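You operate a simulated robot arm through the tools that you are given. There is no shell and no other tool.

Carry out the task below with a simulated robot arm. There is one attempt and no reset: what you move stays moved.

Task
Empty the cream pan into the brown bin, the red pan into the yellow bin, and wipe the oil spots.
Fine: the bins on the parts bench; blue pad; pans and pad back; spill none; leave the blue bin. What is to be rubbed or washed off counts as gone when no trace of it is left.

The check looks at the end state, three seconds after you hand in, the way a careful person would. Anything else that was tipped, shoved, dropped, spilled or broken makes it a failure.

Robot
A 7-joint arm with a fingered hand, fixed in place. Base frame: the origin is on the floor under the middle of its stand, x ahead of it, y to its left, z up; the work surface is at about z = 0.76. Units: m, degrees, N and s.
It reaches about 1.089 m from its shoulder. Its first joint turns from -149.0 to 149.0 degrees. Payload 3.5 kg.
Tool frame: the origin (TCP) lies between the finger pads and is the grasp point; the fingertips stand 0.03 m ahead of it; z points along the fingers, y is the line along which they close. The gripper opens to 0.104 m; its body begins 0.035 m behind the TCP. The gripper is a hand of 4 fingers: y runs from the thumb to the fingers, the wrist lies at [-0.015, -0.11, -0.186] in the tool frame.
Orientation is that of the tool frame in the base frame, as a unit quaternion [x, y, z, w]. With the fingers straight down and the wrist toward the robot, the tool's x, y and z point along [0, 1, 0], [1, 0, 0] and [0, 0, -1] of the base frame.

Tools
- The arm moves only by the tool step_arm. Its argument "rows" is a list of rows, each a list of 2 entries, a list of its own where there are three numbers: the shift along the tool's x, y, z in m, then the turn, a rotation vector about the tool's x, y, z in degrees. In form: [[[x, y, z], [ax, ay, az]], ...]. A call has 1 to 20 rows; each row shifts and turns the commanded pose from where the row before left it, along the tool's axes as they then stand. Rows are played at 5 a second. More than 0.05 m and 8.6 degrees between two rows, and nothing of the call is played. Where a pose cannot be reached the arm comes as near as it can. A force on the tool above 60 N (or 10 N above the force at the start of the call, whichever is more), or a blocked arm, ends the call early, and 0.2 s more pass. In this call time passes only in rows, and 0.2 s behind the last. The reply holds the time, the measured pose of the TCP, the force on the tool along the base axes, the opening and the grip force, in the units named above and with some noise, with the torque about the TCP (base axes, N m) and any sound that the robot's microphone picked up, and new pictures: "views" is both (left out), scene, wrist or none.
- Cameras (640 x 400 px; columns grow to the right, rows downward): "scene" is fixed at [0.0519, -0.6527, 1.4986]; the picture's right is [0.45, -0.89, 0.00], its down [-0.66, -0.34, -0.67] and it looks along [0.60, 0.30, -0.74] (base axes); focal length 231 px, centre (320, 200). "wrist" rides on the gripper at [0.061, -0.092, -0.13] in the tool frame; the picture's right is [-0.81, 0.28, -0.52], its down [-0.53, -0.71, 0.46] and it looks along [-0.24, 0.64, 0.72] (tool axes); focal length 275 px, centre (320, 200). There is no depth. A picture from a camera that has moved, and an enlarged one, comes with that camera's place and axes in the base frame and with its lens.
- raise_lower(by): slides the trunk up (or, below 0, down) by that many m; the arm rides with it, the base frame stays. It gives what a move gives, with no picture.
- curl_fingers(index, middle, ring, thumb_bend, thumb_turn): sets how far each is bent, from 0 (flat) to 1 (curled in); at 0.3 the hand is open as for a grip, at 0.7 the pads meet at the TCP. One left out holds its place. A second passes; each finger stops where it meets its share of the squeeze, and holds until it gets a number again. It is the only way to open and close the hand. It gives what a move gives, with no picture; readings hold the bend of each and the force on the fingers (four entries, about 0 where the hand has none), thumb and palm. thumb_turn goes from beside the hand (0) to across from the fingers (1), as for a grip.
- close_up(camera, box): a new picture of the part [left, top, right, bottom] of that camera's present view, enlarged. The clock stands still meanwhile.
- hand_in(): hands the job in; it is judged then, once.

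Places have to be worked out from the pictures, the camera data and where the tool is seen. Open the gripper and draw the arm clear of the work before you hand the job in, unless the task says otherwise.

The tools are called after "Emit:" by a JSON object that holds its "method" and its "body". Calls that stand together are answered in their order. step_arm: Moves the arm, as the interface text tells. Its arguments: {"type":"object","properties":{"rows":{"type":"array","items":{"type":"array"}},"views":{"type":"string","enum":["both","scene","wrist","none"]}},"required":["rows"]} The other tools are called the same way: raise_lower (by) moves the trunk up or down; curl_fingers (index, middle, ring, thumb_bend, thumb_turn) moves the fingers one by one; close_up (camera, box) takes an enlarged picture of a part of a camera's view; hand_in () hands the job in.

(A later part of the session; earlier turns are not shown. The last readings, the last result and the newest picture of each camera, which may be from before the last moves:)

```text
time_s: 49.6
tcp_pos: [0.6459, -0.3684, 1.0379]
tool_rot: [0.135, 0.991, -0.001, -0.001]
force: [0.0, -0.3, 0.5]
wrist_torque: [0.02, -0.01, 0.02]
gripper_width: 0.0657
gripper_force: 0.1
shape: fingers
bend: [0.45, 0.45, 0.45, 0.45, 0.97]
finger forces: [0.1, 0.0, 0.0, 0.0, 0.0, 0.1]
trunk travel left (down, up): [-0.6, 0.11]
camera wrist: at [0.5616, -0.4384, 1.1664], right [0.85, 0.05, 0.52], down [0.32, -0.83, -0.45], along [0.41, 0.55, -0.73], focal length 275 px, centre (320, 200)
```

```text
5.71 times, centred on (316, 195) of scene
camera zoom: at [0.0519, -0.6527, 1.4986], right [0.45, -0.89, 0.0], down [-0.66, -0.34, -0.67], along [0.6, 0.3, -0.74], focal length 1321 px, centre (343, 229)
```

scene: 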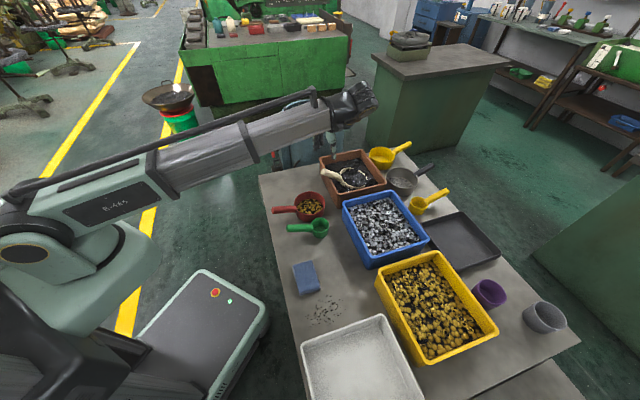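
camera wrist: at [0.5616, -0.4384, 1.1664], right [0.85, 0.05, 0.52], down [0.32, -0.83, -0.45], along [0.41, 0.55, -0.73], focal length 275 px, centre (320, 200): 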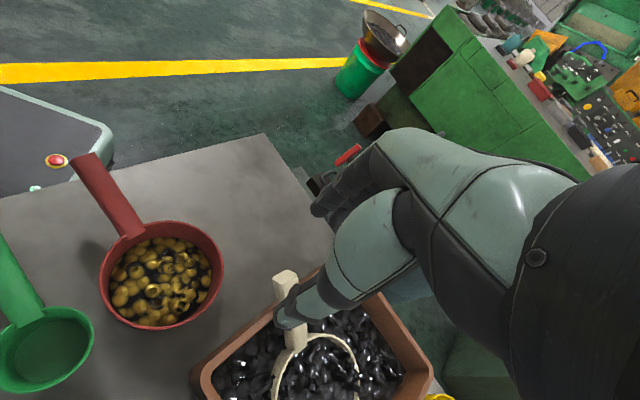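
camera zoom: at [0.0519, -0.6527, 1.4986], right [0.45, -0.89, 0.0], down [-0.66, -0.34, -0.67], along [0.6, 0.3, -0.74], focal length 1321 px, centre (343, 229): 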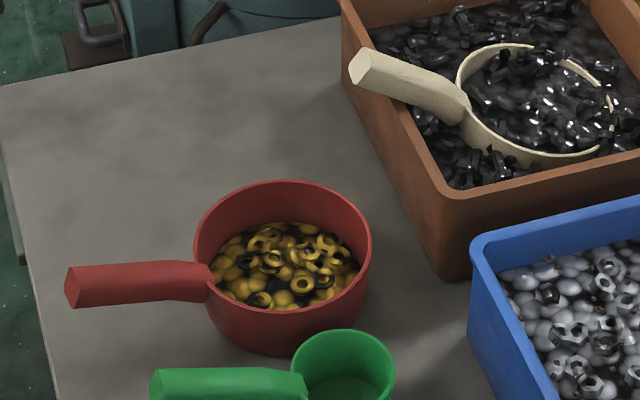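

The handle end is at (0.670,-0.350,0.906) and the joint at (0.717,-0.409,0.854): heading 129°, overhanging the near wall by about 3 cm and clear above the rim. I open the hand and descend over it with fingers straight down, tool heading -20°.

Emit:
{"method": "curl_fingers", "body": {"index": 0.3, "middle": 0.3, "ring": 0.3, "thumb_bend": 0.3}}

Emit:
{"method": "step_arm", "body": {"rows": [[[0, 0, 0], [0, 0, 4.6]], [[-0.0174, 0.0073, 0.0], [0, 0, 0]], [[-0.0174, 0.0073, 0.02], [0, 0, 0]], [[0, 0, 0.03], [0, 0, 0]], [[0, 0, 0.03], [0, 0, 0]]]}}

Emit:
{"method": "close_up", "body": {"camera": "scene", "box": [295, 130, 391, 190]}}

Emit:
{"method": "close_up", "body": {"camera": "wrist", "box": [200, 150, 440, 300]}}

```text
time_s: 50.6
tcp_pos: [0.6462, -0.3684, 1.0353]
tool_rot: [0.135, 0.991, -0.002, 0.0]
force: [-0.3, -0.2, 0.5]
wrist_torque: [-0.01, 0.02, 0.0]
gripper_width: 0.1027
gripper_force: 0.1
shape: fingers
bend: [0.3, 0.3, 0.3, 0.3, 0.97]
finger forces: [0.1, 0.0, 0.0, 0.1, 0.0, 0.1]
trunk travel left (down, up): [-0.6, 0.11]
```

```text
time_s: 51.8
tcp_pos: [0.6829, -0.3643, 0.9574]
tool_rot: [0.175, 0.985, -0.002, -0.001]
force: [0.5, -0.2, -0.6]
wrist_torque: [0.0, 0.01, -0.02]
gripper_width: 0.1028
gripper_force: 0.0
shape: fingers
bend: [0.3, 0.3, 0.3, 0.3, 0.97]
finger forces: [0.1, 0.0, 0.0, 0.1, 0.0, 0.1]
trunk travel left (down, up): [-0.6, 0.11]
camera wrist: at [0.5926, -0.4283, 1.0868], right [0.86, -0.02, 0.52], down [0.25, -0.85, -0.45], along [0.45, 0.52, -0.73], focal length 275 px, centre (320, 200)
```

scene: 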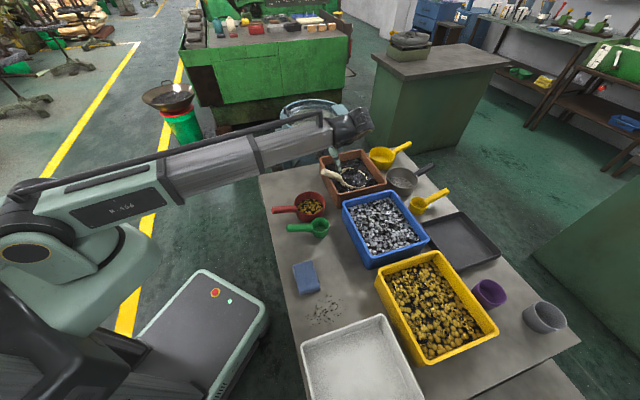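
wrist: 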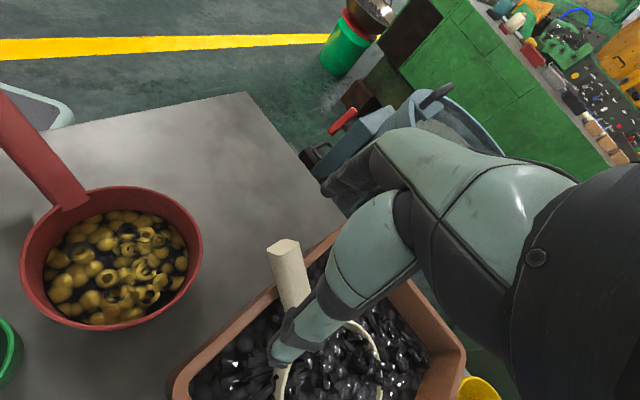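

```text
6.67 times, centred on (343, 160) of scene
camera zoom: at [0.0519, -0.6527, 1.4986], right [0.45, -0.89, 0.0], down [-0.66, -0.34, -0.67], along [0.6, 0.3, -0.74], focal length 1541 px, centre (167, 467)
```

zoom: 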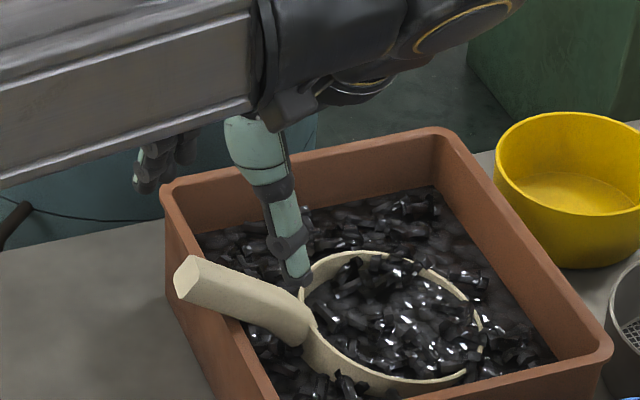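

```text
2.67 times, centred on (320, 225) of wrist
camera zoom: at [0.5926, -0.4283, 1.0868], right [0.86, -0.02, 0.52], down [0.25, -0.85, -0.45], along [0.45, 0.52, -0.73], focal length 734 px, centre (320, 133)
```

zoom: 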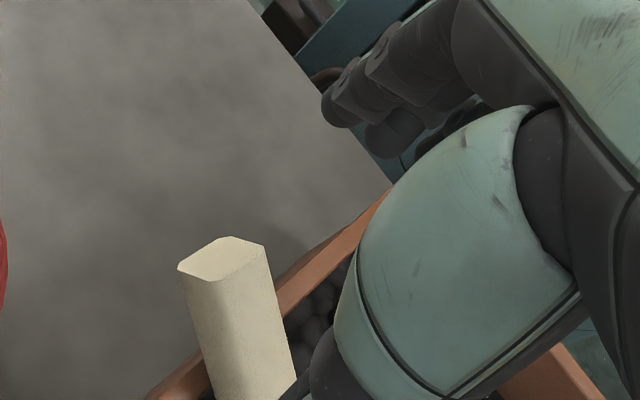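

The handle passes right through the TCP's vertical line as planned. I descend the remaining 5.5 cm and close fully.

Emit:
{"method": "step_arm", "body": {"rows": [[[0, 0, 0.02], [0, 0, 0]], [[0, 0, 0.02], [0, 0, 0]], [[0, 0, 0.017], [0, 0, 0]]], "views": "none"}}

Emit:
{"method": "curl_fingers", "body": {"index": 1.0, "middle": 1.0, "ring": 1.0, "thumb_bend": 1.0}}

Emit:
{"method": "close_up", "body": {"camera": "scene", "box": [295, 130, 391, 190]}}

Emit:
{"method": "close_up", "body": {"camera": "wrist", "box": [200, 150, 440, 300]}}

```text
time_s: 52.6
tcp_pos: [0.6826, -0.3656, 0.9]
tool_rot: [0.175, 0.984, -0.002, 0.0]
force: [0.7, -0.5, -0.8]
wrist_torque: [0.01, -0.01, 0.0]
gripper_width: 0.1031
gripper_force: 0.0
shape: fingers
bend: [0.3, 0.3, 0.3, 0.3, 0.97]
finger forces: [0.1, 0.0, 0.0, 0.0, 0.0, 0.0]
trunk travel left (down, up): [-0.6, 0.11]
```

```text
time_s: 53.6
tcp_pos: [0.6838, -0.3653, 0.9008]
tool_rot: [0.175, 0.985, -0.001, 0.0]
force: [0.2, 0.7, -0.5]
wrist_torque: [-0.01, 0.06, 0.05]
gripper_width: 0.0158
gripper_force: 19.2
shape: fingers
bend: [0.73, 0.74, 1.0, 0.63, 0.94]
finger forces: [10.7, 9.0, 0.0, 0.0, 18.9, 0.0]
trunk travel left (down, up): [-0.6, 0.11]
```

```text
6.67 times, centred on (343, 160) of scene
camera zoom: at [0.0519, -0.6527, 1.4986], right [0.45, -0.89, 0.0], down [-0.66, -0.34, -0.67], along [0.6, 0.3, -0.74], focal length 1541 px, centre (167, 467)
```

zoom: 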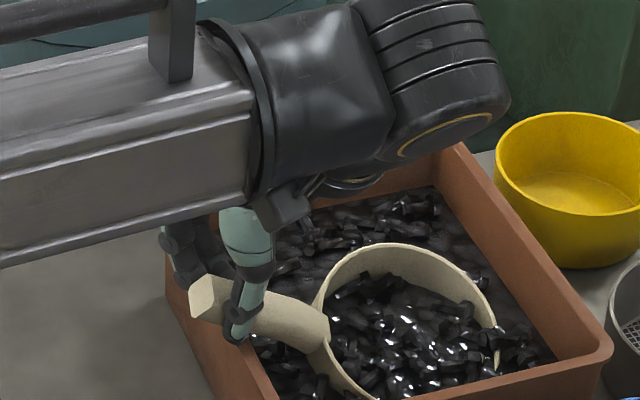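

```text
2.67 times, centred on (320, 225) of wrist
camera zoom: at [0.5929, -0.4291, 1.0301], right [0.86, -0.02, 0.52], down [0.25, -0.85, -0.45], along [0.45, 0.52, -0.73], focal length 734 px, centre (320, 133)
```

zoom: 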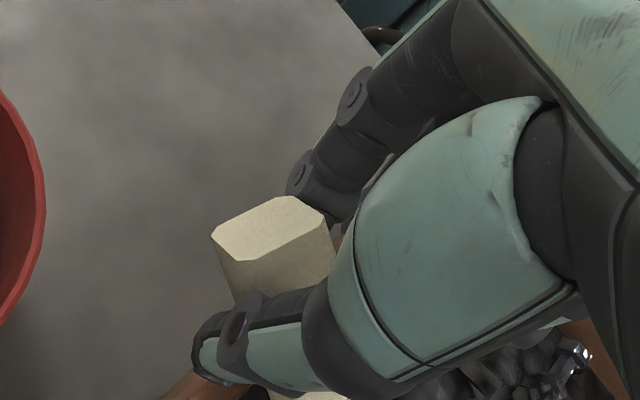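

A firm grip now: index 10.7 N, middle 9 N, thumb 19 N (ring missed the handle end). I lift slowly 3 cm and check.

Emit:
{"method": "step_arm", "body": {"rows": [[[0, 0, -0.01], [0, 0, 0]], [[0, 0, -0.01], [0, 0, 0]], [[0, 0, -0.01], [0, 0, 0]], [[0, 0, -0.01], [0, 0, 0]]], "views": "none"}}

Emit:
{"method": "close_up", "body": {"camera": "scene", "box": [295, 130, 391, 190]}}

```text
time_s: 54.6
tcp_pos: [0.6827, -0.3647, 0.941]
tool_rot: [0.174, 0.985, -0.002, -0.001]
force: [-0.6, 0.9, -1.2]
wrist_torque: [0.1, 0.05, 0.01]
gripper_width: 0.0153
gripper_force: 17.9
shape: fingers
bend: [0.74, 0.75, 1.0, 0.63, 0.93]
finger forces: [8.9, 9.3, 0.1, 0.0, 18.1, 0.1]
trunk travel left (down, up): [-0.6, 0.11]
```

```text
6.67 times, centred on (343, 160) of scene
camera zoom: at [0.0519, -0.6527, 1.4986], right [0.45, -0.89, 0.0], down [-0.66, -0.34, -0.67], along [0.6, 0.3, -0.74], focal length 1541 px, centre (167, 467)
```

zoom: 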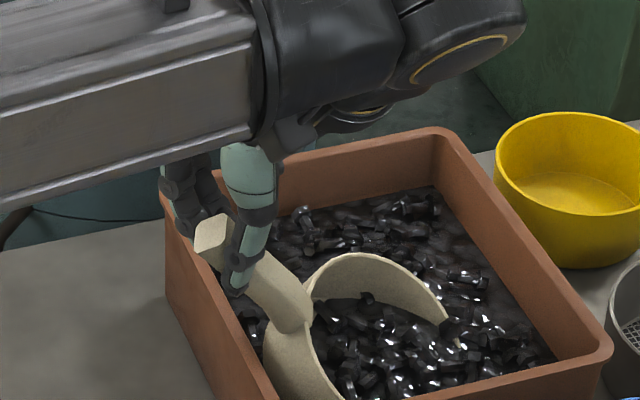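

The pan is pivoting nose-down as the handle rises, shedding scraps back into the bin – useful. I continue lifting slowly.

Emit:
{"method": "step_arm", "body": {"rows": [[[0, 0, -0.012], [0, 0, 0]], [[0, 0, -0.012], [0, 0, 0]], [[0, 0, -0.012], [0, 0, 0]], [[0, 0, -0.012], [0, 0, 0]]], "views": "none"}}

Emit:
{"method": "close_up", "body": {"camera": "scene", "box": [295, 130, 391, 190]}}

```text
time_s: 55.6
tcp_pos: [0.6823, -0.3665, 0.9887]
tool_rot: [0.175, 0.985, -0.002, 0.0]
force: [0.8, -0.1, -1.3]
wrist_torque: [0.08, -0.02, 0.01]
gripper_width: 0.0145
gripper_force: 19.2
shape: fingers
bend: [0.74, 0.75, 1.0, 0.63, 0.93]
finger forces: [8.7, 10.6, 0.0, 0.0, 18.4, 0.1]
trunk travel left (down, up): [-0.6, 0.11]
```

```text
6.67 times, centred on (343, 160) of scene
camera zoom: at [0.0519, -0.6527, 1.4986], right [0.45, -0.89, 0.0], down [-0.66, -0.34, -0.67], along [0.6, 0.3, -0.74], focal length 1541 px, centre (167, 467)
```

zoom: 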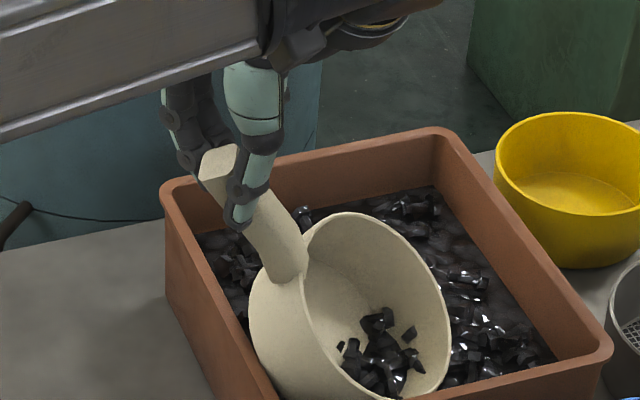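

Most scraps have slid out; a few remain at the lower edge. I lift further while shifting 4 cm inward over the bin so the last pieces drop inside it.

Emit:
{"method": "step_arm", "body": {"rows": [[[-0.0086, -0.0051, -0.012], [0, 0, 0]], [[-0.0086, -0.0051, -0.012], [0, 0, 0]], [[-0.0086, -0.0051, -0.012], [0, 0, 0]], [[-0.0086, -0.0051, -0.012], [0, 0, 0]]], "views": "none"}}

Emit:
{"method": "close_up", "body": {"camera": "scene", "box": [295, 130, 391, 190]}}

```text
time_s: 56.6
tcp_pos: [0.7085, -0.3968, 1.0384]
tool_rot: [0.175, 0.985, -0.002, 0.0]
force: [-1.0, -0.3, -2.1]
wrist_torque: [0.04, 0.04, 0.02]
gripper_width: 0.0135
gripper_force: 18.5
shape: fingers
bend: [0.74, 0.75, 1.0, 0.63, 0.92]
finger forces: [8.2, 10.2, 0.0, 0.0, 18.2, 0.0]
trunk travel left (down, up): [-0.6, 0.11]
```

```text
6.67 times, centred on (343, 160) of scene
camera zoom: at [0.0519, -0.6527, 1.4986], right [0.45, -0.89, 0.0], down [-0.66, -0.34, -0.67], along [0.6, 0.3, -0.74], focal length 1541 px, centre (167, 467)
```

zoom: 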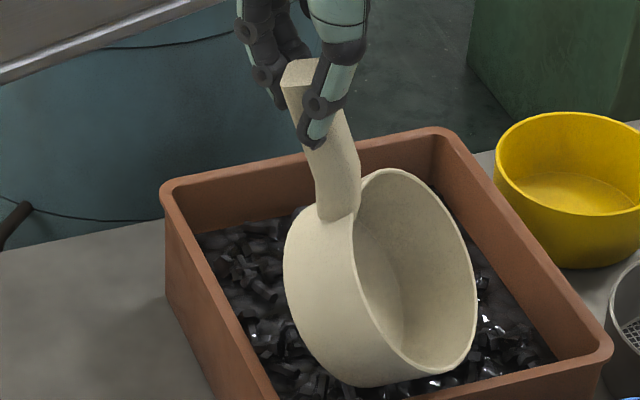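

The pan now hangs empty from the grip, nose down about 62° with its opening facing away; the load is just its own 2 N. I lift it clear of the rim, yaw 26° to restore its original heading, and carry it over to its old place.

Emit:
{"method": "step_arm", "body": {"rows": [[[0, 0, -0.015], [0, 0, 0]], [[0, 0, -0.02], [0, 0, 0]], [[0, 0, -0.02], [0, 0, 0]], [[0, 0, -0.015], [0, 0, 0]]], "views": "scene"}}

Emit:
{"method": "close_up", "body": {"camera": "scene", "box": [295, 110, 391, 170]}}

```text
time_s: 57.6
tcp_pos: [0.7101, -0.3959, 1.1081]
tool_rot: [0.175, 0.984, -0.001, -0.001]
force: [1.1, -0.5, -2.3]
wrist_torque: [0.09, 0.09, 0.01]
gripper_width: 0.0133
gripper_force: 18.4
shape: fingers
bend: [0.74, 0.75, 1.0, 0.63, 0.92]
finger forces: [8.4, 10.2, 0.0, 0.1, 18.3, 0.0]
trunk travel left (down, up): [-0.6, 0.11]
```

scene: 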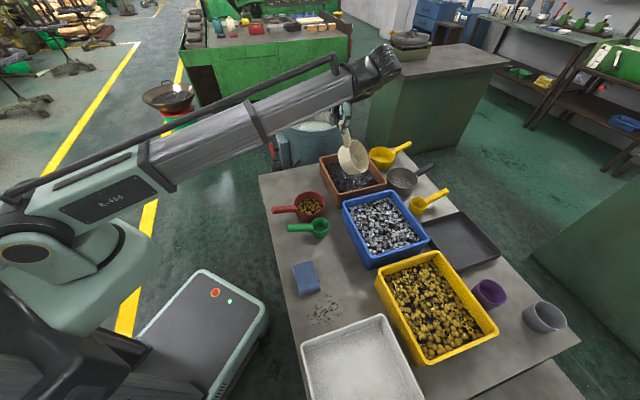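

```text
6.67 times, centred on (343, 140) of scene
camera zoom: at [0.0519, -0.6527, 1.4986], right [0.45, -0.89, 0.0], down [-0.66, -0.34, -0.67], along [0.6, 0.3, -0.74], focal length 1541 px, centre (167, 600)
```

zoom: 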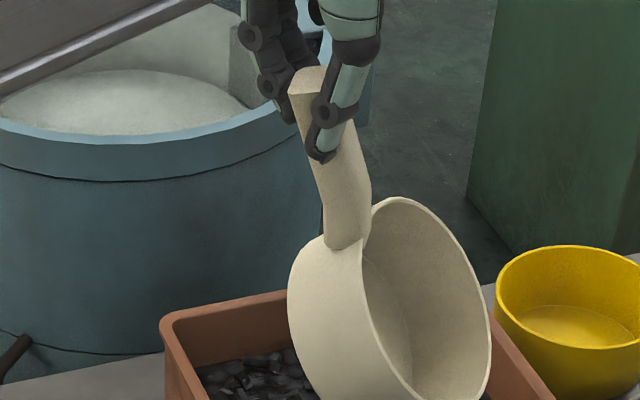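

Held steadily and empty. Now the yaw and the transfer to its old place.

Emit:
{"method": "step_arm", "body": {"rows": [[[0, 0, 0], [0, 0, -6.6]], [[0, 0, 0], [0, 0, -6.6]], [[0, 0, 0], [0, 0, -6.6]], [[0, 0, 0], [0, 0, -6.7]], [[-0.0085, 0.03, 0], [0, 0, 0]], [[-0.0085, 0.03, 0], [0, 0, 0]], [[-0.0085, 0.03, 0], [0, 0, 0]], [[-0.0085, 0.03, 0], [0, 0, 0]], [[-0.0085, 0.03, 0], [0, 0, 0]]]}}

Emit:
{"method": "close_up", "body": {"camera": "scene", "box": [260, 90, 388, 170]}}

```text
time_s: 59.6
tcp_pos: [0.777, -0.2067, 1.0243]
tool_rot: [-0.042, 0.999, -0.013, 0.017]
force: [-0.9, -0.1, 1.3]
wrist_torque: [-0.21, 0.02, -0.05]
gripper_width: 0.0107
gripper_force: 22.5
shape: fingers
bend: [0.74, 0.76, 1.0, 0.68, 0.89]
finger forces: [9.5, 12.9, 0.1, 0.1, 22.3, 0.1]
out of reach, approached as far as the arm can: row 2, 3, 4
trunk travel left (down, up): [-0.6, 0.11]
camera wrist: at [0.7186, -0.2997, 1.1535], right [0.77, 0.36, 0.54], down [0.61, -0.68, -0.42], along [0.22, 0.64, -0.73], focal length 275 px, centre (320, 200)
```

scene: 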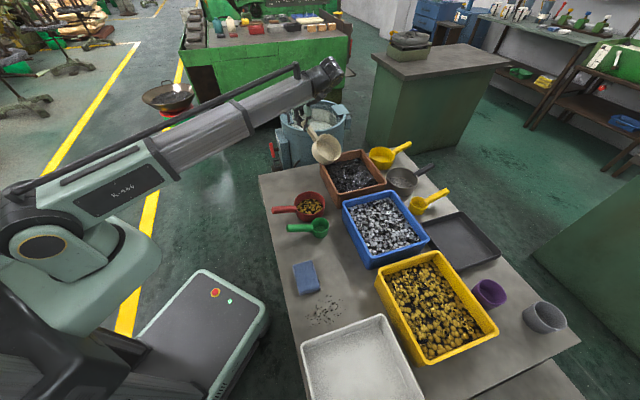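
wrist: 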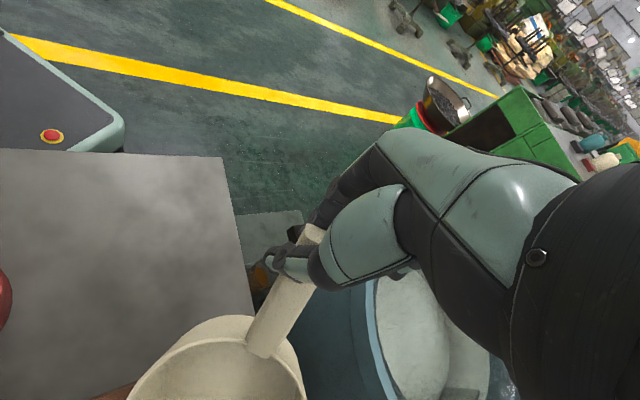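

```text
5.00 times, centred on (324, 130) of scene
camera zoom: at [0.0519, -0.6527, 1.4986], right [0.45, -0.89, 0.0], down [-0.66, -0.34, -0.67], along [0.6, 0.3, -0.74], focal length 1156 px, centre (300, 550)
```

zoom: 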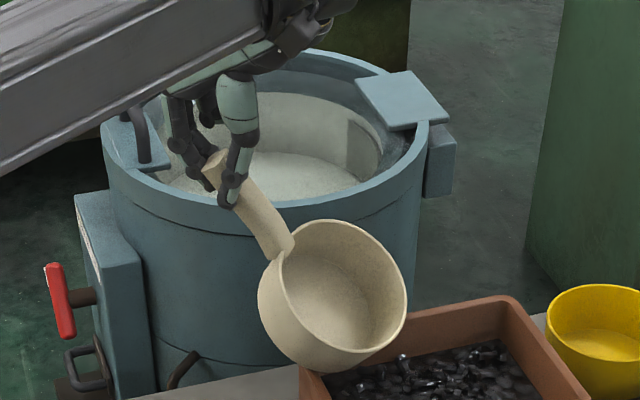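

Some rows were out of reach and the hand sank, so the pan touched the bin's rim (force changed sign). I raise it gently and draw it back toward the robot, off the rim.

Emit:
{"method": "step_arm", "body": {"rows": [[[0.005, 0.003, -0.015], [0, 0, 0]], [[0.008, 0.005, -0.02], [0, 0, 0]], [[0.015, 0.008, -0.015], [0, 0, 0]]], "views": "none"}}

Emit:
{"method": "close_up", "body": {"camera": "scene", "box": [260, 90, 388, 170]}}

```text
time_s: 60.4
tcp_pos: [0.7493, -0.1915, 1.0725]
tool_rot: [-0.042, 0.999, -0.015, 0.019]
force: [0.1, 1.4, -1.0]
wrist_torque: [0.09, 0.03, 0.04]
gripper_width: 0.0102
gripper_force: 22.1
shape: fingers
bend: [0.74, 0.76, 1.0, 0.68, 0.89]
finger forces: [9.5, 14.2, 0.0, 0.0, 20.9, 0.0]
trunk travel left (down, up): [-0.6, 0.11]
```

```text
5.00 times, centred on (324, 130) of scene
camera zoom: at [0.0519, -0.6527, 1.4986], right [0.45, -0.89, 0.0], down [-0.66, -0.34, -0.67], along [0.6, 0.3, -0.74], focal length 1156 px, centre (300, 550)
```

zoom: 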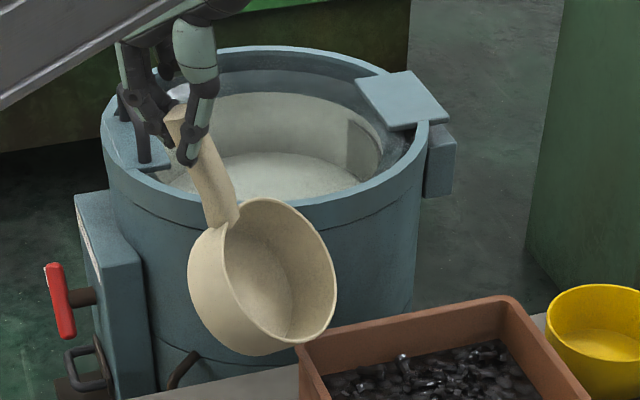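

The pan is free of the rim and the bin has not moved. I bring the hand back toward (0.70,-0.21,1.0), clear in front of the bin wall.

Emit:
{"method": "step_arm", "body": {"rows": [[[0.0175, -0.003, 0.0], [0, 0, 0]], [[0.0175, -0.003, 0.02], [0, 0, 0]], [[0.0175, -0.003, 0.025], [0, 0, 0]]]}}

Emit:
{"method": "close_up", "body": {"camera": "scene", "box": [250, 100, 378, 180]}}

```text
time_s: 61.2
tcp_pos: [0.6999, -0.2074, 1.0263]
tool_rot: [-0.042, 0.999, -0.014, 0.018]
force: [-0.3, 0.5, -1.5]
wrist_torque: [0.11, 0.0, 0.03]
gripper_width: 0.0102
gripper_force: 22.6
shape: fingers
bend: [0.74, 0.76, 1.0, 0.68, 0.89]
finger forces: [9.4, 14.9, 0.0, 0.1, 21.1, 0.0]
trunk travel left (down, up): [-0.6, 0.11]
camera wrist: at [0.6407, -0.2995, 1.1558], right [0.77, 0.36, 0.54], down [0.61, -0.68, -0.42], along [0.22, 0.64, -0.73], focal length 275 px, centre (320, 200)
```

scene: 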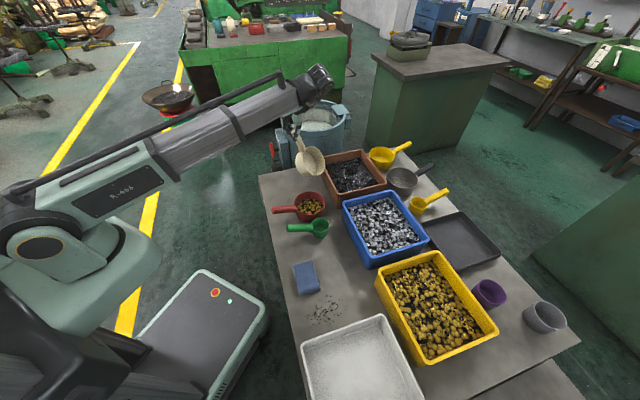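
wrist: 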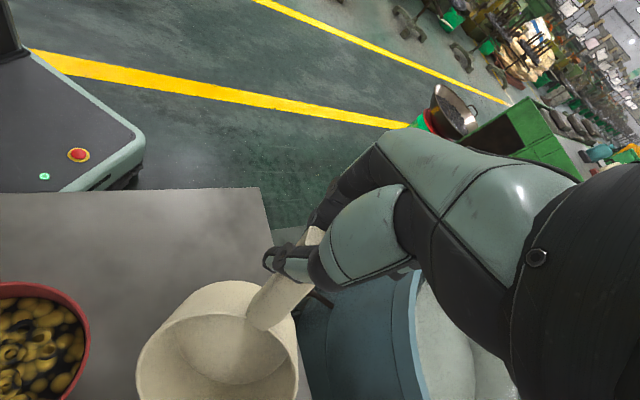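

```text
5.00 times, centred on (314, 140) of scene
camera zoom: at [0.0519, -0.6527, 1.4986], right [0.45, -0.89, 0.0], down [-0.66, -0.34, -0.67], along [0.6, 0.3, -0.74], focal length 1156 px, centre (350, 500)
```

zoom: 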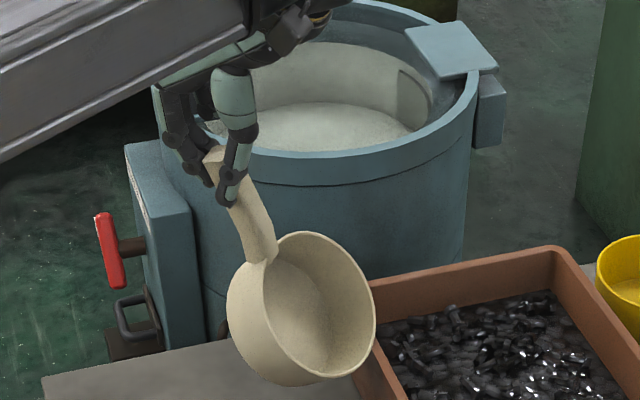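

The pan in the hand actually points about -90° (toward my right). I yaw the hand a further 20° and shift to free table space on the left, then lower toward the table to lay it down.

Emit:
{"method": "step_arm", "body": {"rows": [[[0, 0, 0], [0, 0, -6.7]], [[0, 0, 0], [0, 0, -6.7]], [[0, 0, 0], [0, 0, -6.6]], [[0.008, 0.03, 0.01], [0, 0, 0]], [[0.008, 0.03, 0.01], [0, 0, 0]]]}}

Emit:
{"method": "close_up", "body": {"camera": "scene", "box": [240, 100, 368, 180]}}

```text
time_s: 62.4
tcp_pos: [0.6753, -0.1362, 0.9537]
tool_rot: [-0.215, 0.976, -0.017, 0.016]
force: [0.2, -0.3, -0.2]
wrist_torque: [-0.12, -0.02, 0.01]
gripper_width: 0.0086
gripper_force: 26.7
shape: fingers
bend: [0.74, 0.77, 1.0, 0.71, 0.88]
finger forces: [8.6, 20.5, 0.0, 0.0, 24.6, 0.1]
out of reach, approached as far as the arm can: row 2, 3
trunk travel left (down, up): [-0.6, 0.11]
camera wrist: at [0.6516, -0.2403, 1.0849], right [0.6, 0.6, 0.52], down [0.8, -0.44, -0.41], along [-0.02, 0.67, -0.74], focal length 275 px, centre (320, 200)
```

scene: 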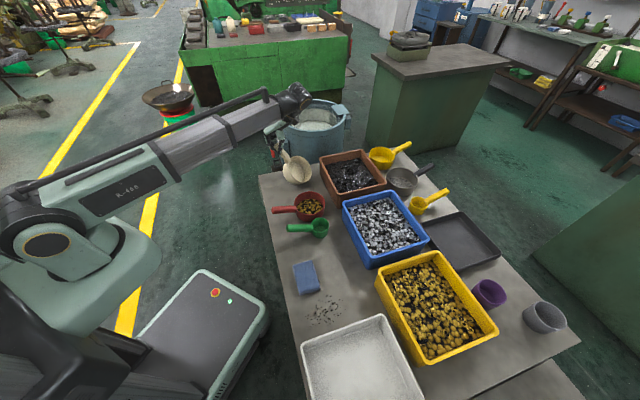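
wrist: 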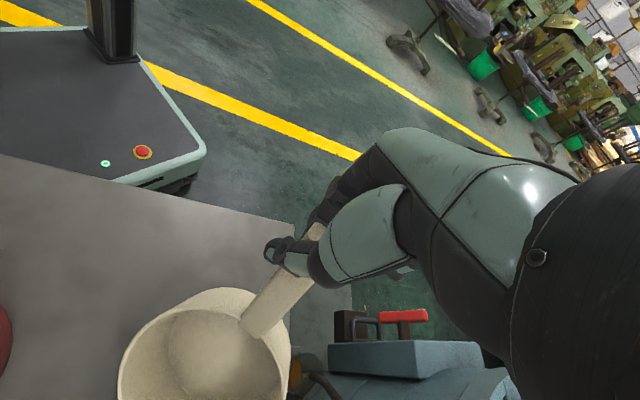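

```text
5.00 times, centred on (304, 140) of scene
camera zoom: at [0.0519, -0.6527, 1.4986], right [0.45, -0.89, 0.0], down [-0.66, -0.34, -0.67], along [0.6, 0.3, -0.74], focal length 1156 px, centre (400, 500)
```

zoom: 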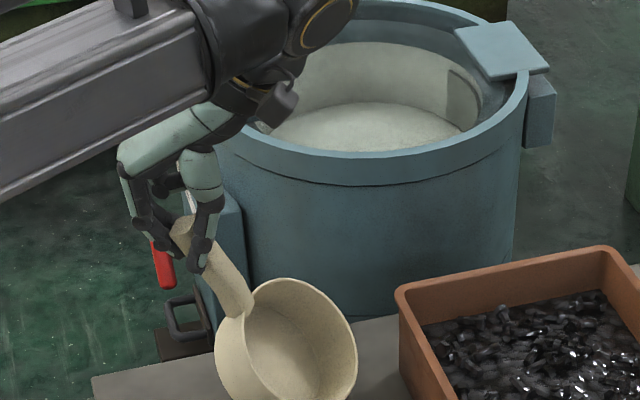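

The pan's nose now touches the table (load about zero). I lift a touch, move 5 cm forward for more table room, then lay the pan down by moving back and down so it pivots flat.

Emit:
{"method": "step_arm", "body": {"rows": [[[0.0032, -0.0247, -0.008], [0, 0, 0]], [[0.0032, -0.0247, 0.0], [0, 0, 0]], [[-0.0038, 0.0297, 0.012], [0, 0, 0]], [[-0.0035, 0.0277, 0.016], [0, 0, 0]], [[-0.003, 0.0247, 0.018], [0, 0, 0]]]}}

Emit:
{"method": "close_up", "body": {"camera": "scene", "box": [240, 120, 368, 200]}}

```text
time_s: 63.6
tcp_pos: [0.6661, -0.102, 0.9074]
tool_rot: [-0.215, 0.976, -0.016, 0.015]
force: [-0.4, -0.2, 3.9]
wrist_torque: [-0.67, -0.06, 0.01]
gripper_width: 0.0077
gripper_force: 31.9
shape: fingers
bend: [0.74, 0.77, 1.0, 0.72, 0.87]
finger forces: [14.4, 21.5, 0.0, 0.0, 28.0, 0.0]
out of reach, approached as far as the arm can: row 2
trunk travel left (down, up): [-0.6, 0.11]
camera wrist: at [0.6436, -0.2063, 1.0391], right [0.6, 0.6, 0.52], down [0.8, -0.44, -0.41], along [-0.02, 0.67, -0.74], focal length 275 px, centre (320, 200)
```

scene: 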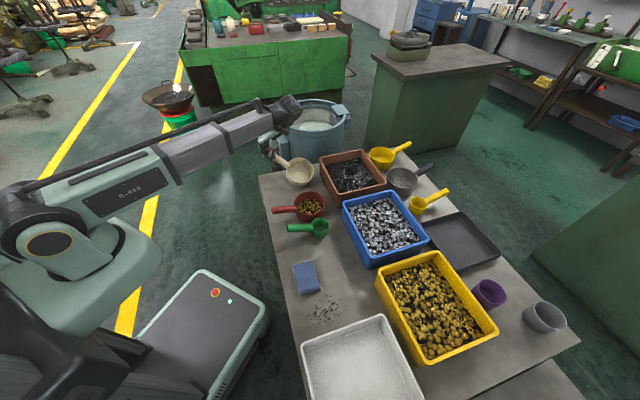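
wrist: 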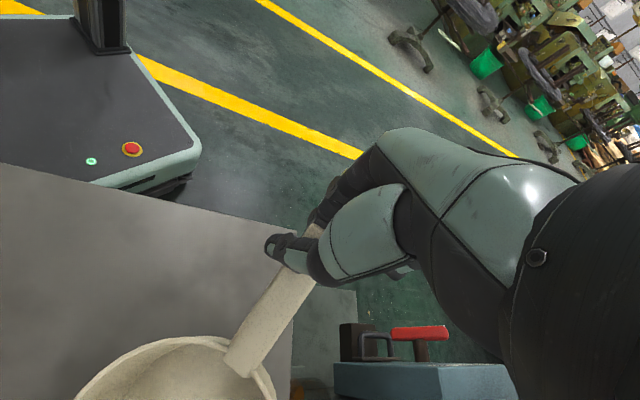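

```text
5.00 times, centred on (304, 160) of scene
camera zoom: at [0.0519, -0.6527, 1.4986], right [0.45, -0.89, 0.0], down [-0.66, -0.34, -0.67], along [0.6, 0.3, -0.74], focal length 1156 px, centre (400, 400)
```

zoom: 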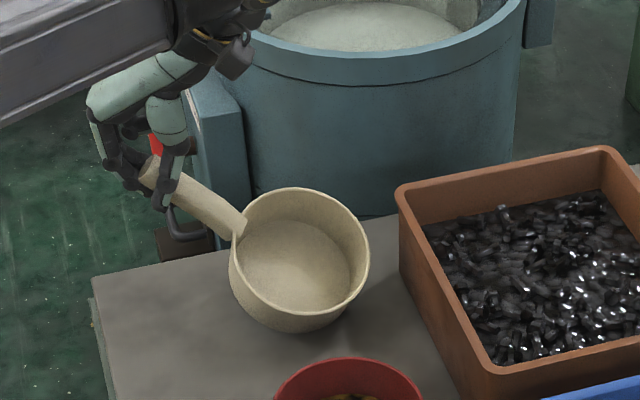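

It pivots flat as intended. I continue lowering the handle the remaining 7 cm.

Emit:
{"method": "step_arm", "body": {"rows": [[[-0.0028, 0.0217, 0.02], [0, 0, 0]], [[-0.0023, 0.016, 0.02], [0, 0, 0]], [[-0.0015, 0.01, 0.015], [0, 0, 0]]]}}

Emit:
{"method": "close_up", "body": {"camera": "scene", "box": [240, 120, 368, 200]}}

```text
time_s: 64.4
tcp_pos: [0.6541, -0.0582, 0.8505]
tool_rot: [-0.214, 0.976, -0.017, 0.015]
force: [1.6, 0.8, 6.2]
wrist_torque: [-0.9, -0.12, 0.19]
gripper_width: 0.0066
gripper_force: 42.5
shape: fingers
bend: [0.74, 0.76, 1.0, 0.75, 0.87]
finger forces: [19.8, 32.6, 0.0, 0.1, 32.4, 0.0]
trunk travel left (down, up): [-0.6, 0.11]
camera wrist: at [0.6315, -0.1634, 0.9816], right [0.6, 0.6, 0.52], down [0.8, -0.44, -0.41], along [-0.02, 0.67, -0.74], focal length 275 px, centre (320, 200)
```

scene: 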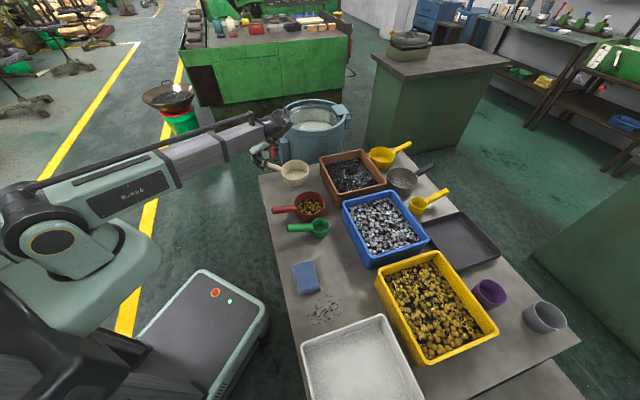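
wrist: 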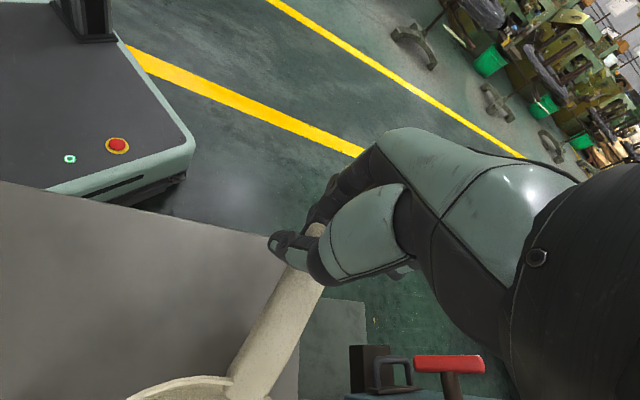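

```text
5.00 times, centred on (304, 160) of scene
camera zoom: at [0.0519, -0.6527, 1.4986], right [0.45, -0.89, 0.0], down [-0.66, -0.34, -0.67], along [0.6, 0.3, -0.74], focal length 1156 px, centre (400, 400)
```

zoom: 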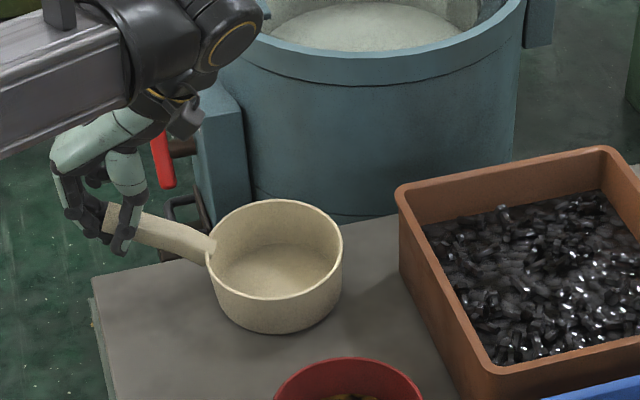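

The pan is nearly flat. I lower about 1 cm more and then release it.

Emit:
{"method": "step_arm", "body": {"rows": [[[-0.001, 0.005, 0.006], [0, 0, 0]], [[0, 0.002, 0.005], [0, 0, 0]]], "views": "none"}}

Emit:
{"method": "curl_fingers", "body": {"index": 0.3, "middle": 0.3, "ring": 0.3, "thumb_bend": 0.3}}

Emit:
{"method": "close_up", "body": {"camera": "scene", "box": [240, 120, 368, 200]}}

Emit:
{"method": "close_up", "body": {"camera": "wrist", "box": [0, 0, 640, 400]}}

```text
time_s: 65.0
tcp_pos: [0.6524, -0.0515, 0.8408]
tool_rot: [-0.215, 0.976, -0.017, 0.015]
force: [0.9, -0.1, 8.5]
wrist_torque: [-0.98, -0.13, 0.09]
gripper_width: 0.0062
gripper_force: 44.3
shape: fingers
bend: [0.74, 0.76, 1.0, 0.76, 0.87]
finger forces: [19.8, 33.5, 0.0, 0.0, 35.1, 0.0]
trunk travel left (down, up): [-0.6, 0.11]
```

```text
time_s: 66.0
tcp_pos: [0.6531, -0.052, 0.8396]
tool_rot: [-0.215, 0.976, -0.017, 0.016]
force: [-0.4, -0.2, -0.5]
wrist_torque: [-0.01, 0.02, 0.03]
gripper_width: 0.1036
gripper_force: 0.0
shape: fingers
bend: [0.3, 0.3, 0.3, 0.3, 0.97]
finger forces: [0.0, 0.1, 0.1, 0.0, 0.2, 0.0]
trunk travel left (down, up): [-0.6, 0.11]
```

```text
5.00 times, centred on (304, 160) of scene
camera zoom: at [0.0519, -0.6527, 1.4986], right [0.45, -0.89, 0.0], down [-0.66, -0.34, -0.67], along [0.6, 0.3, -0.74], focal length 1156 px, centre (400, 400)
```

zoom: 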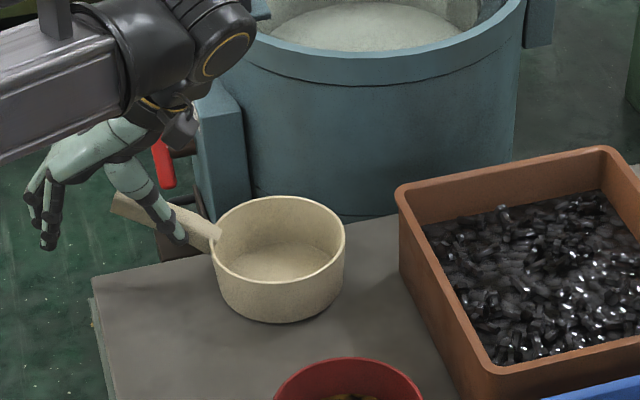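

```text
1.00 times, centred on (320, 200) of wrist (not enlarged: the box is as wide or as high as the picture)
camera zoom: at [0.6304, -0.157, 0.9713], right [0.6, 0.6, 0.52], down [0.8, -0.44, -0.41], along [-0.02, 0.67, -0.74], focal length 275 px, centre (320, 200)
```

zoom: 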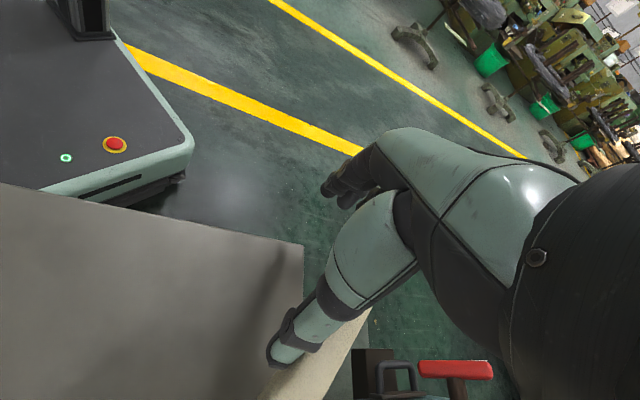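

The cream pan stands flat and empty on the table, about 4 cm and 24° from its original pose. I raise the hand, turn it to a natural gripping heading and come back to correct the pan's position.

Emit:
{"method": "step_arm", "body": {"rows": [[[0, 0, -0.03], [0, 0, 0]], [[0, 0, -0.04], [0, 0, 0]], [[0, 0, -0.04], [0, 0, 0]], [[0, 0, 0], [0, 0, 7.9]], [[0, 0, 0], [0, 0, 7.9]], [[0, 0, 0], [0, 0, 7.9]], [[0, 0, 0], [0, 0, 7.9]], [[0, 0, 0], [0, 0, 7.9]], [[0, 0, 0], [0, 0, 7.9]], [[0, 0, 0], [0, 0, 7.9]], [[0, 0, 0], [0, 0, 7.9]], [[0, 0, 0], [0, -6.7, 0]], [[0, 0, 0], [0, -6.7, 0]], [[0, 0, 0], [0, -6.6, 0]]]}}

Emit:
{"method": "close_up", "body": {"camera": "scene", "box": [250, 140, 346, 200]}}

```text
time_s: 69.0
tcp_pos: [0.6491, -0.049, 0.9506]
tool_rot: [0.322, 0.926, -0.063, 0.187]
force: [0.5, 0.8, 0.0]
wrist_torque: [0.02, 0.01, 0.04]
gripper_width: 0.1032
gripper_force: 0.2
shape: fingers
bend: [0.3, 0.3, 0.3, 0.3, 0.97]
finger forces: [0.0, 0.0, 0.1, 0.1, 0.0, 0.0]
trunk travel left (down, up): [-0.6, 0.11]
camera wrist: at [0.508, -0.0541, 1.0458], right [0.6, -0.13, 0.79], down [0.08, -0.97, -0.22], along [0.8, 0.19, -0.57], focal length 275 px, centre (320, 200)
```

scene: 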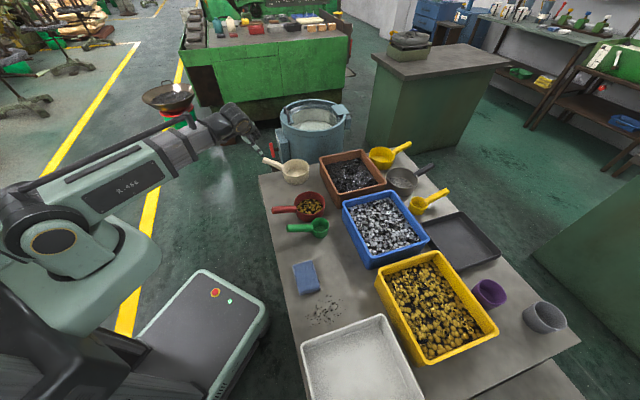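
wrist: 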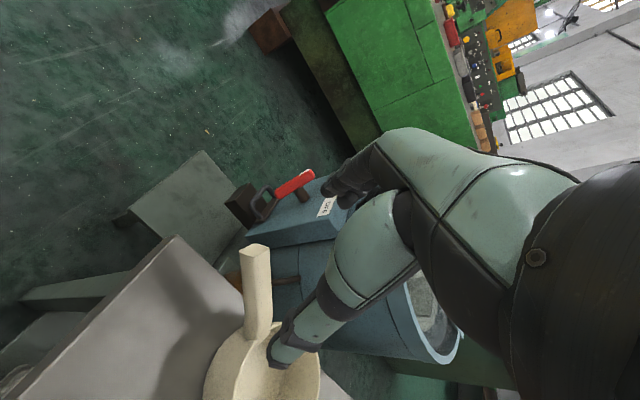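

```text
6.67 times, centred on (298, 170) of scene
camera zoom: at [0.0519, -0.6527, 1.4986], right [0.45, -0.89, 0.0], down [-0.66, -0.34, -0.67], along [0.6, 0.3, -0.74], focal length 1541 px, centre (467, 400)
```

zoom: 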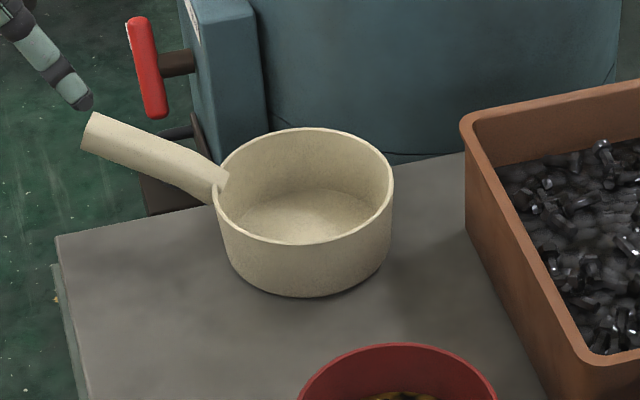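

The pan's rim centre is about (0.733,-0.181) and the handle heads 111°; originally (0.713,-0.211) and 136° by the same reading. I approach the handle along the tool axis to straddle it.

Emit:
{"method": "step_arm", "body": {"rows": [[[-0.001, 0.001, 0.032], [0, 0, 0]], [[-0.001, 0.001, 0.032], [0, 0, 0]], [[-0.001, 0.001, 0.032], [0, 0, 0]]]}}

Emit:
{"method": "close_up", "body": {"camera": "wrist", "box": [200, 150, 440, 300]}}

Emit:
{"method": "close_up", "body": {"camera": "scene", "box": [240, 130, 336, 190]}}

```text
time_s: 69.8
tcp_pos: [0.6817, -0.0707, 0.8636]
tool_rot: [0.322, 0.926, -0.063, 0.186]
force: [0.8, -0.1, 0.2]
wrist_torque: [-0.01, 0.05, 0.04]
gripper_width: 0.1033
gripper_force: 0.0
shape: fingers
bend: [0.3, 0.3, 0.3, 0.3, 0.97]
finger forces: [0.0, 0.1, 0.0, 0.0, 0.0, 0.1]
trunk travel left (down, up): [-0.6, 0.11]
camera wrist: at [0.5393, -0.0764, 0.9583], right [0.6, -0.13, 0.79], down [0.08, -0.97, -0.22], along [0.8, 0.19, -0.57], focal length 275 px, centre (320, 200)
```

scene: 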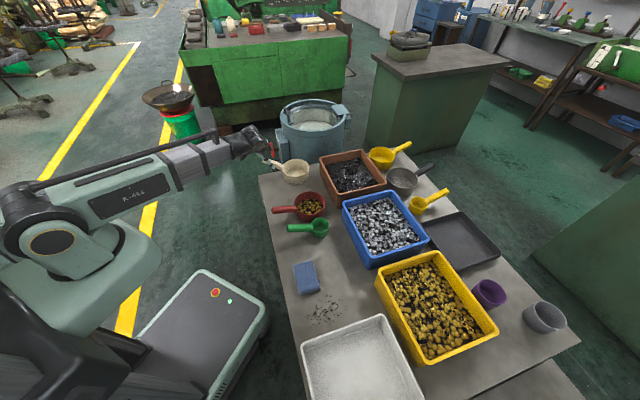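
wrist: 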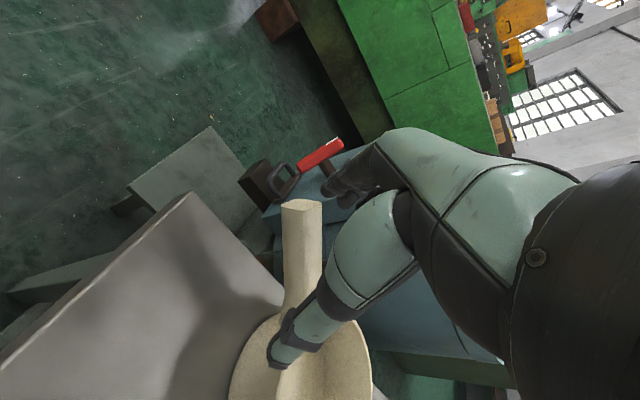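

```text
2.67 times, centred on (320, 225) of wrist
camera zoom: at [0.5393, -0.0764, 0.9583], right [0.6, -0.13, 0.79], down [0.08, -0.97, -0.22], along [0.8, 0.19, -0.57], focal length 734 px, centre (320, 133)
```

zoom: 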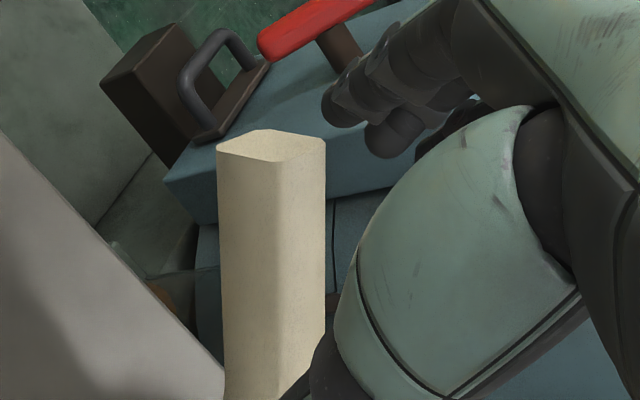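

```text
6.67 times, centred on (288, 160) of scene
camera zoom: at [0.0519, -0.6527, 1.4986], right [0.45, -0.89, 0.0], down [-0.66, -0.34, -0.67], along [0.6, 0.3, -0.74], focal length 1541 px, centre (533, 467)
```

zoom: 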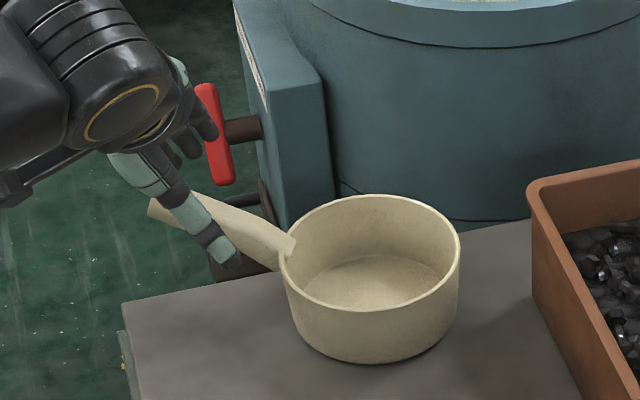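

The handle axis passes straight ahead of the TCP, 3.5 cm further. I advance and close gently to a snug cage (bend about 0.62).

Emit:
{"method": "step_arm", "body": {"rows": [[[0, 0, 0.017], [0, 0, 0]], [[0, 0, 0.016], [0, 0, 0]]], "views": "none"}}

Emit:
{"method": "curl_fingers", "body": {"index": 0.62, "middle": 0.62, "ring": 0.62, "thumb_bend": 0.6}}

Emit:
{"method": "close_up", "body": {"camera": "scene", "box": [240, 130, 336, 190]}}

```text
time_s: 70.4
tcp_pos: [0.6939, -0.0788, 0.8342]
tool_rot: [0.323, 0.926, -0.063, 0.185]
force: [-0.3, -0.2, 0.0]
wrist_torque: [-0.01, -0.03, 0.01]
gripper_width: 0.1032
gripper_force: 0.1
shape: fingers
bend: [0.3, 0.3, 0.3, 0.3, 0.97]
finger forces: [0.0, 0.1, 0.0, 0.1, 0.1, 0.0]
trunk travel left (down, up): [-0.6, 0.11]
```

```text
time_s: 71.4
tcp_pos: [0.692, -0.0795, 0.8337]
tool_rot: [0.323, 0.926, -0.063, 0.186]
force: [-0.6, -0.4, -0.6]
wrist_torque: [-0.03, 0.04, -0.05]
gripper_width: 0.0269
gripper_force: 0.7
shape: fingers
bend: [0.61, 0.62, 0.62, 0.58, 0.97]
finger forces: [1.1, 0.0, 0.0, 0.1, 1.4, 0.0]
trunk travel left (down, up): [-0.6, 0.11]
```

```text
6.67 times, centred on (288, 160) of scene
camera zoom: at [0.0519, -0.6527, 1.4986], right [0.45, -0.89, 0.0], down [-0.66, -0.34, -0.67], along [0.6, 0.3, -0.74], focal length 1541 px, centre (533, 467)
```

zoom: 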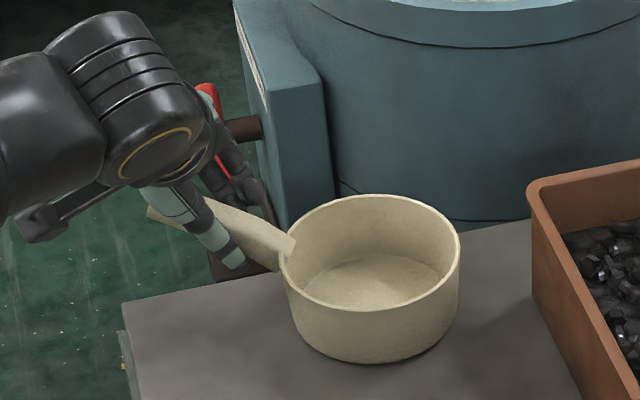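

A light, snug hold without disturbing the pan. I slide and rotate it (25° counter-clockwise, about 8 cm at the grip) back to its original pose.

Emit:
{"method": "step_arm", "body": {"rows": [[[0.0016, -0.016, -0.0007], [-1.94, 0, -4.61]], [[0.0029, -0.0157, -0.0012], [-1.94, 0, -4.61]], [[0.0042, -0.0154, -0.0017], [-1.94, 0, -4.61]], [[0.0054, -0.015, -0.0023], [-1.94, 0, -4.61]], [[0.0066, -0.0144, -0.0028], [-1.94, 0, -4.61]]], "views": "scene"}}

Emit:
{"method": "close_up", "body": {"camera": "scene", "box": [255, 155, 335, 205]}}

```text
time_s: 72.6
tcp_pos: [0.635, -0.1356, 0.8328]
tool_rot: [0.115, 0.974, -0.021, 0.196]
force: [-0.2, 1.2, 0.4]
wrist_torque: [0.04, -0.04, 0.02]
gripper_width: 0.0241
gripper_force: 0.2
shape: fingers
bend: [0.62, 0.62, 0.62, 0.6, 0.97]
finger forces: [0.2, 0.1, 0.0, 0.0, 0.0, 0.0]
trunk travel left (down, up): [-0.6, 0.11]
```

scene: 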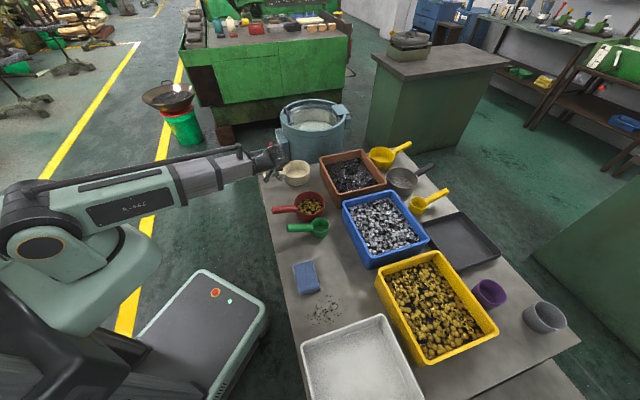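

```text
8.00 times, centred on (295, 180) of scene
camera zoom: at [0.0519, -0.6527, 1.4986], right [0.45, -0.89, 0.0], down [-0.66, -0.34, -0.67], along [0.6, 0.3, -0.74], focal length 1849 px, centre (520, 360)
```

zoom: 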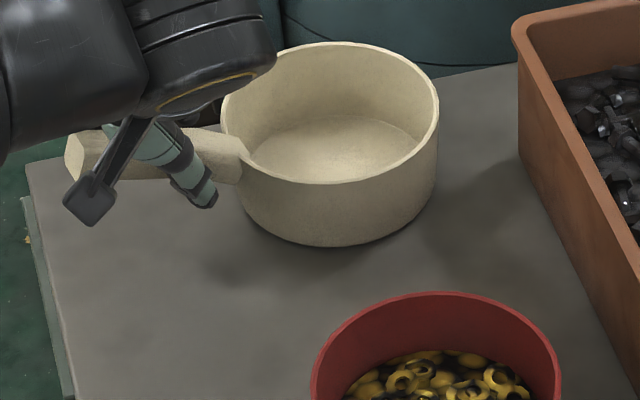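

The pan is near its place but lagged 11° in the loose hold. Closing slightly tighter should swing it into the natural alignment, which is exactly the wanted heading.

Emit:
{"method": "curl_fingers", "body": {"index": 0.68, "middle": 0.68, "ring": 0.68, "thumb_bend": 0.62}}

Emit:
{"method": "close_up", "body": {"camera": "scene", "box": [255, 155, 335, 205]}}

```text
time_s: 73.6
tcp_pos: [0.6357, -0.1362, 0.8327]
tool_rot: [0.114, 0.974, -0.021, 0.197]
force: [-0.6, -0.8, -0.1]
wrist_torque: [-0.03, -0.01, 0.01]
gripper_width: 0.0148
gripper_force: 0.9
shape: fingers
bend: [0.67, 0.67, 0.68, 0.62, 0.97]
finger forces: [0.4, 0.3, 0.0, 0.0, 0.7, 0.0]
trunk travel left (down, up): [-0.6, 0.11]
```

```text
8.00 times, centred on (295, 180) of scene
camera zoom: at [0.0519, -0.6527, 1.4986], right [0.45, -0.89, 0.0], down [-0.66, -0.34, -0.67], along [0.6, 0.3, -0.74], focal length 1849 px, centre (520, 360)
```

zoom: 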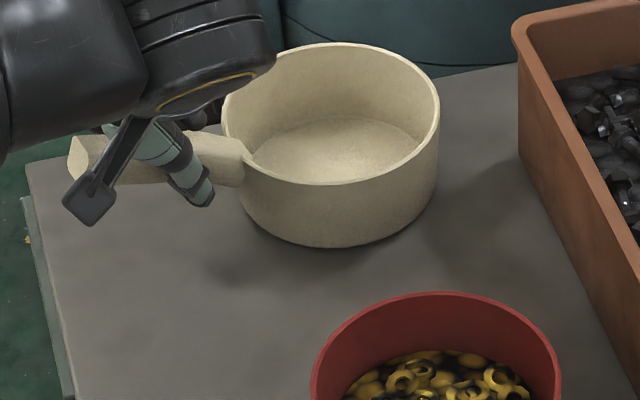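

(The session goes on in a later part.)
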